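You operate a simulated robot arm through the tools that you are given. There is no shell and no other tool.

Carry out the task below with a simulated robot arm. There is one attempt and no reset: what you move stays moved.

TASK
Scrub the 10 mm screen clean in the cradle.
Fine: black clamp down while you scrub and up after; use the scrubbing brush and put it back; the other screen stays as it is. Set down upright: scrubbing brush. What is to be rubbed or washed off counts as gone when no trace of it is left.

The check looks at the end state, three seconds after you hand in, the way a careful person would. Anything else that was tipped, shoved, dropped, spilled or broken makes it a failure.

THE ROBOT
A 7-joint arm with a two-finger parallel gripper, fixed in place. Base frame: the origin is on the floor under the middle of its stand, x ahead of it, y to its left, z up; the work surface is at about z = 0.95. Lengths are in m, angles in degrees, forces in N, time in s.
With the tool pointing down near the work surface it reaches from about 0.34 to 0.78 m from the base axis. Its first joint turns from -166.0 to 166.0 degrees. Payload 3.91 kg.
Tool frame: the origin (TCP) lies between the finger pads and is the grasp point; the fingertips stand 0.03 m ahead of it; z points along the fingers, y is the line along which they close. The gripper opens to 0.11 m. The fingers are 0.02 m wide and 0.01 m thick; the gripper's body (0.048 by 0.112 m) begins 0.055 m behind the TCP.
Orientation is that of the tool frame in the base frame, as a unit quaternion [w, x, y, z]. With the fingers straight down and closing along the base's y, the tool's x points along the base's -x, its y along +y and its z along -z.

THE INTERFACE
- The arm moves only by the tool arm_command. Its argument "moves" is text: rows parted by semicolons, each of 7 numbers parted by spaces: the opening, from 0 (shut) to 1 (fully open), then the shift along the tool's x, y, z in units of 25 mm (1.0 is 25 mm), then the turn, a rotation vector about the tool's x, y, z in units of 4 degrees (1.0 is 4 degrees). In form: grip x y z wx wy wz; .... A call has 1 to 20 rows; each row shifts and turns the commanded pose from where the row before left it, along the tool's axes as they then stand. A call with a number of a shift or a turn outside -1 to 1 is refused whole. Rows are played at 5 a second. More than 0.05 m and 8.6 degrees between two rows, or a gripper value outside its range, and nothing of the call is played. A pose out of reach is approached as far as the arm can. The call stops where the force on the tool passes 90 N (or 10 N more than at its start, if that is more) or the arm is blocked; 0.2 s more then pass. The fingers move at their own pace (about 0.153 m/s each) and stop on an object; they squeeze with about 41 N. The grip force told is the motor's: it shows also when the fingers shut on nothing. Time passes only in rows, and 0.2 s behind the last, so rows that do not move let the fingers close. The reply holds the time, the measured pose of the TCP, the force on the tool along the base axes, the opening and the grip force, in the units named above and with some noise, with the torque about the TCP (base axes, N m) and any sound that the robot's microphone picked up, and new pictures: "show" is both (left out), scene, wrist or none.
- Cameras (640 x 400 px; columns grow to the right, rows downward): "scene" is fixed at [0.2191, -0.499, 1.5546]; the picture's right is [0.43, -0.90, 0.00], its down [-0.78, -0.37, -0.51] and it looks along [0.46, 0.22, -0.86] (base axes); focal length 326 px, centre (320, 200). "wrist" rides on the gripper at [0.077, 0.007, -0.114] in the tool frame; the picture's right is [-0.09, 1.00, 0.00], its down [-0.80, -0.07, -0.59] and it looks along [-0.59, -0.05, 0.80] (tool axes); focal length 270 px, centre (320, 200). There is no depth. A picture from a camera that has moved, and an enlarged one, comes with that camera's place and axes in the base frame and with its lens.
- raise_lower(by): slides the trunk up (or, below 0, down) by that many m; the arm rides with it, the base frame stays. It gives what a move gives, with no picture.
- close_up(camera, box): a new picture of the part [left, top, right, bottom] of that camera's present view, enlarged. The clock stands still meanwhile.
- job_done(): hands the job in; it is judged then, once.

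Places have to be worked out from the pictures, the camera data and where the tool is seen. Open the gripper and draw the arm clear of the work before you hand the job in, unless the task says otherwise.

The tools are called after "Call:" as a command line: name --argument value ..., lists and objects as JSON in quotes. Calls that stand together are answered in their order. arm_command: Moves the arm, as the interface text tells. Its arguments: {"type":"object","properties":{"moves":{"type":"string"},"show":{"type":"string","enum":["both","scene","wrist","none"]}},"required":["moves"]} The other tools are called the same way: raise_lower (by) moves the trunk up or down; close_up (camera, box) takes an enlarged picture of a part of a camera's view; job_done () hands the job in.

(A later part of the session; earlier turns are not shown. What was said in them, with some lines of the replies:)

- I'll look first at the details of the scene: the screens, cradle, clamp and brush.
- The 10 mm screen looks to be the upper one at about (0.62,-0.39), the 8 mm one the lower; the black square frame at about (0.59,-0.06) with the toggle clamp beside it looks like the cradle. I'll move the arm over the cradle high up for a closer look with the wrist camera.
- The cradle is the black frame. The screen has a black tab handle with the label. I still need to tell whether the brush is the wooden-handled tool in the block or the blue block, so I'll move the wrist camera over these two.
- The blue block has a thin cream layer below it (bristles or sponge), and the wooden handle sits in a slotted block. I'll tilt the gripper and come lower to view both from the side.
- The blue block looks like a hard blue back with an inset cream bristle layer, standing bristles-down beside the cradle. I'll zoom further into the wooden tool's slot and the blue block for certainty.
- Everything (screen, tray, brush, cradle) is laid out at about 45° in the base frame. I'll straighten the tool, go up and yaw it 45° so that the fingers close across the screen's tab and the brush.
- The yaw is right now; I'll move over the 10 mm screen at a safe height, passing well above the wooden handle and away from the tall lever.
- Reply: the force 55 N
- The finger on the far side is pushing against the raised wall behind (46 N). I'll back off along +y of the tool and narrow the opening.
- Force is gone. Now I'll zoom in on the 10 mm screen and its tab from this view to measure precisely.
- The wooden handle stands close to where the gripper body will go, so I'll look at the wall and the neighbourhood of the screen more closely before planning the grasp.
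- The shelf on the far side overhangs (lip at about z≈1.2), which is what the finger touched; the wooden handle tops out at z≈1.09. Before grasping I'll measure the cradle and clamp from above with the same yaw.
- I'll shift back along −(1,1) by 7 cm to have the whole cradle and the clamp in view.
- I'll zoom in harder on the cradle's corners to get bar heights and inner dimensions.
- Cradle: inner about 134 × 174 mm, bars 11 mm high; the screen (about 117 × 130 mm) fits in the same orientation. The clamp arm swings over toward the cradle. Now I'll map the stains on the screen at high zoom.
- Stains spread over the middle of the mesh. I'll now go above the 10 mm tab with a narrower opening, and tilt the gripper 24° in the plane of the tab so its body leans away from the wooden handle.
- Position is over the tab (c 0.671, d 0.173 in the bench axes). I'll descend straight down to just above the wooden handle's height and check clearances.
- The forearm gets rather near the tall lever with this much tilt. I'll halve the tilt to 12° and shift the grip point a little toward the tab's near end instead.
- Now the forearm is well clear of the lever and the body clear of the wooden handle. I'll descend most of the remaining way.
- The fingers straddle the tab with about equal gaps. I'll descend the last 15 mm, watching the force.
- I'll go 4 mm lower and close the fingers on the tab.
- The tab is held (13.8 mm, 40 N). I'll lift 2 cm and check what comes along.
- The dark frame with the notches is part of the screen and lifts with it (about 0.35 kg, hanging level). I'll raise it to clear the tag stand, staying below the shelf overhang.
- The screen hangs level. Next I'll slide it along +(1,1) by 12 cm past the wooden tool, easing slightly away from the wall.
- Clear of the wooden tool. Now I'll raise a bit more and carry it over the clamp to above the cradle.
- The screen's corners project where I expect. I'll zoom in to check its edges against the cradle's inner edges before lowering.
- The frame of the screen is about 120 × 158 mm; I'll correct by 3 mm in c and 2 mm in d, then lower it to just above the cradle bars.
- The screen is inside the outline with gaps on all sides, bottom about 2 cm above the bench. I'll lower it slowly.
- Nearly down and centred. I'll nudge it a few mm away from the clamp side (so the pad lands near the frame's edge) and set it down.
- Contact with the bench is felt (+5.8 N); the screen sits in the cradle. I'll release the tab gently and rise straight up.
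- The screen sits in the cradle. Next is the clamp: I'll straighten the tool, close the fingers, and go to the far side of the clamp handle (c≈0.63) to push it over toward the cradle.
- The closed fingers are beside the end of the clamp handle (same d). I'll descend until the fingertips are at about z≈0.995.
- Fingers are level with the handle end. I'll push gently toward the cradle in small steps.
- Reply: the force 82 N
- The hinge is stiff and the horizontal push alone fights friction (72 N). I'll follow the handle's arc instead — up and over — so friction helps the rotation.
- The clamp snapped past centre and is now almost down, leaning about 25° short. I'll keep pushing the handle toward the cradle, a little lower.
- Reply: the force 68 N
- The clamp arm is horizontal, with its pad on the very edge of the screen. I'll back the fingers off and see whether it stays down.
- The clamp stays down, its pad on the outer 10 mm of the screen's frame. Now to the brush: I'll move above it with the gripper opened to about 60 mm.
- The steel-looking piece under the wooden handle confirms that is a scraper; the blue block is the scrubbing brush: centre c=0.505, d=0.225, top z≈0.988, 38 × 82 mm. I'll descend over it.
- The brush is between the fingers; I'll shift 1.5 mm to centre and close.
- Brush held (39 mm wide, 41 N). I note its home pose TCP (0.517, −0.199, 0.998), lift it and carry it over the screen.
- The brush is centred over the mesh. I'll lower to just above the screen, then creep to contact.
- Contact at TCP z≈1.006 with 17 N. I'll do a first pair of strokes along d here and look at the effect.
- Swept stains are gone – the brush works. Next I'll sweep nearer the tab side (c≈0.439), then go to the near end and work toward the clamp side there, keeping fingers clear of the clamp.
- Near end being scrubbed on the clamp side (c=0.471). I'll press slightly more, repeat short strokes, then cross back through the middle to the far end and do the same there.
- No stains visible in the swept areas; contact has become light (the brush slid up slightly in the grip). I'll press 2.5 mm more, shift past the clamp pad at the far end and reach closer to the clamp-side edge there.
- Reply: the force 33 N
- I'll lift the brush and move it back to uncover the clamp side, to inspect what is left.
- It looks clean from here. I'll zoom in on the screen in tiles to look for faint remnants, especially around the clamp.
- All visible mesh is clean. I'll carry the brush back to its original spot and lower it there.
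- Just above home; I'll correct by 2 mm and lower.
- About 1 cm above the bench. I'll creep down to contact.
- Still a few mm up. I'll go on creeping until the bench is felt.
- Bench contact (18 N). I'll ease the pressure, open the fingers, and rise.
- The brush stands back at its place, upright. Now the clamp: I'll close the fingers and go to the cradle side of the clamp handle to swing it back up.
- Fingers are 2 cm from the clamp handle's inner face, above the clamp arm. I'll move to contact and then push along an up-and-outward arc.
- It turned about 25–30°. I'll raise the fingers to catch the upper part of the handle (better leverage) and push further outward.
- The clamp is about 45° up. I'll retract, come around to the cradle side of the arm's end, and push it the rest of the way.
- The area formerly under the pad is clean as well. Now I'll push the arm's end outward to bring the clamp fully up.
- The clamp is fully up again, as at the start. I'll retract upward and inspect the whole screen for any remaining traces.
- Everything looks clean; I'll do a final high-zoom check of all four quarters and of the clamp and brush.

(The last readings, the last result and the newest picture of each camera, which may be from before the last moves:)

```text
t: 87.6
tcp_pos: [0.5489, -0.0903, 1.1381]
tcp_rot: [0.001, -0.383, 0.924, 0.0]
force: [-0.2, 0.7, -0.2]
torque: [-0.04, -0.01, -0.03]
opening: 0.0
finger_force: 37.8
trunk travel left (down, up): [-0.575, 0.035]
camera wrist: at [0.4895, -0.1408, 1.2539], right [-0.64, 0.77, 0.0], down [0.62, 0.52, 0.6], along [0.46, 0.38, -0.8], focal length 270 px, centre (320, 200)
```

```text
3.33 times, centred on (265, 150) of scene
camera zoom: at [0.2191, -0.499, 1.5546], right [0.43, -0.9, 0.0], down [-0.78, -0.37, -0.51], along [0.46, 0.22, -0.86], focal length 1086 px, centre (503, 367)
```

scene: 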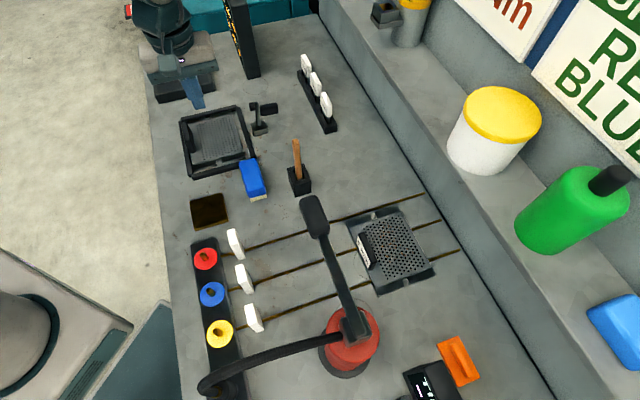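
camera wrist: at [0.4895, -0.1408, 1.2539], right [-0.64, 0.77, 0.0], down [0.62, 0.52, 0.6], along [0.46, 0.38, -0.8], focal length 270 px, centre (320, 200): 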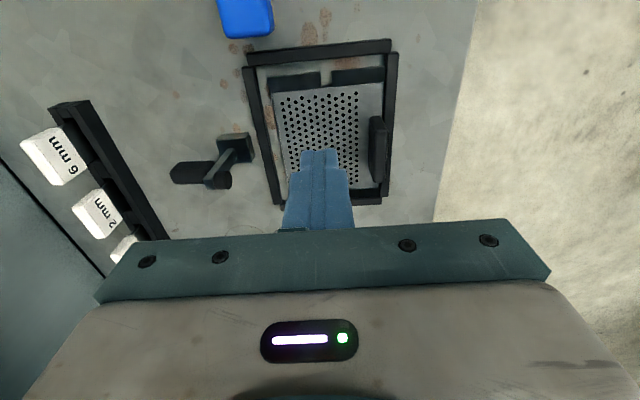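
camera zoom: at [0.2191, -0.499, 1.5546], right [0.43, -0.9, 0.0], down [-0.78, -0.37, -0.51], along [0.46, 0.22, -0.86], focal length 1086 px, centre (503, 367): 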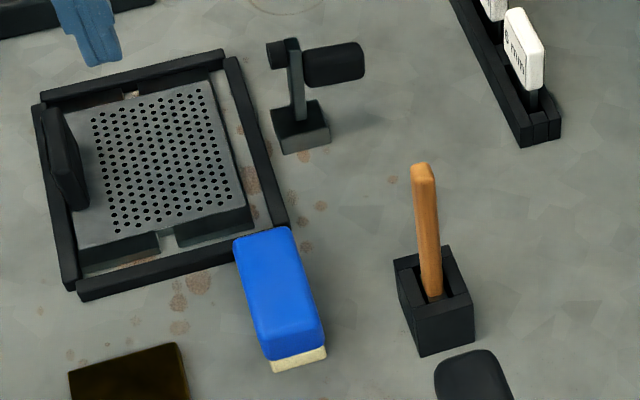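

No trace is left on the 10 mm screen, the clamp is up, the brush is back and upright, and the 8 mm screen is untouched. I'll open the gripper and withdraw the arm up and back.

Call:
arm_command --moves "0.5 0 0 -0.9 0 0 0; 1 0 0 -0.9 0 0 0; 1 0 0 -0.9 0 0 0; 1 0.92 0.14 0 0 0 0; 1 0.92 0.14 0 0 0 0; 1 0.92 0.14 0 0 0 0; 1 0.92 0.14 0 0 0 0; 1 0.92 0.14 0 0 0 0; 1 0.92 0.14 0 0 0 0; 1 0.92 0.14 0 0 0 0; 1 0.92 0.14 0 0 0 0; 1 0 0 0 0 0 0" --show "both"

```text
t: 90.2
tcp_pos: [0.3945, -0.2032, 1.2074]
tcp_rot: [0.002, -0.383, 0.924, 0.0]
force: [-0.4, -0.4, 0.3]
torque: [0.03, 0.01, 0.01]
opening: 0.1099
finger_force: 0.0
trunk travel left (down, up): [-0.575, 0.035]
camera wrist: at [0.3358, -0.2551, 1.3216], right [-0.64, 0.77, 0.0], down [0.62, 0.52, 0.6], along [0.46, 0.38, -0.8], focal length 270 px, centre (320, 200)
```

scene: 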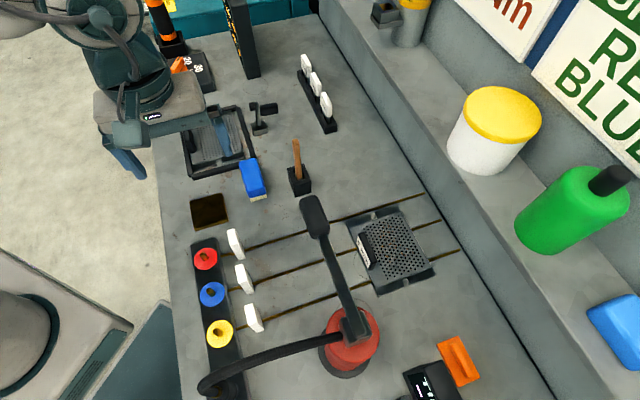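
wrist: 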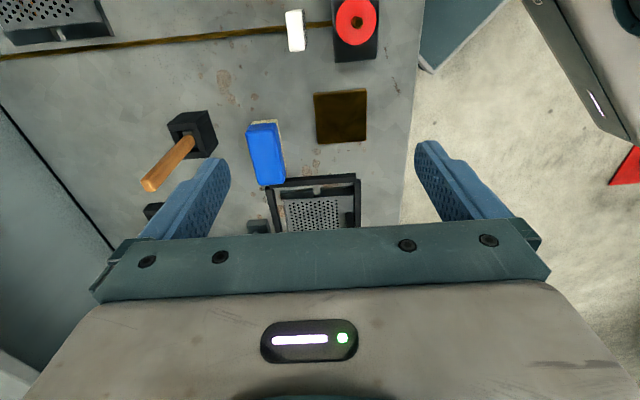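

The scene matches the goal: the screen lies clean in the cradle, the clamp is up, the brush is upright in its place, and the arm is clear with the gripper open. I'm handing in the job.

Call:
job_done

```text
The job is handed in.
```

The 10 mm screen is scrubbed clean and lying in the cradle. The job is handed in; no verdict has come back yet.

- **Screen:** I lifted it by its tab, set it in the cradle and scrubbed it with the clamp down. Close-up views of the whole mesh, including the spot under the clamp pad, show no stains left.
- **Clamp:** It is back up, in the same position as at the start.
- **Brush:** I took the blue block beside the cradle to be the scrubbing brush. The wooden-handled tool in the holder looked like a scraper, so I left it alone. The brush is back upright within about 2 mm of where it stood.
- **Other screen:** I did not touch the 8 mm screen.
- **Contact:** Early on, one finger pressed against the edge of the overhanging shelf at about 55 N. I backed off and saw nothing moved or damaged.

I left the 10 mm screen in the cradle, since the task only asks for the brush to be put back. The gripper is open and the arm is clear of the work.
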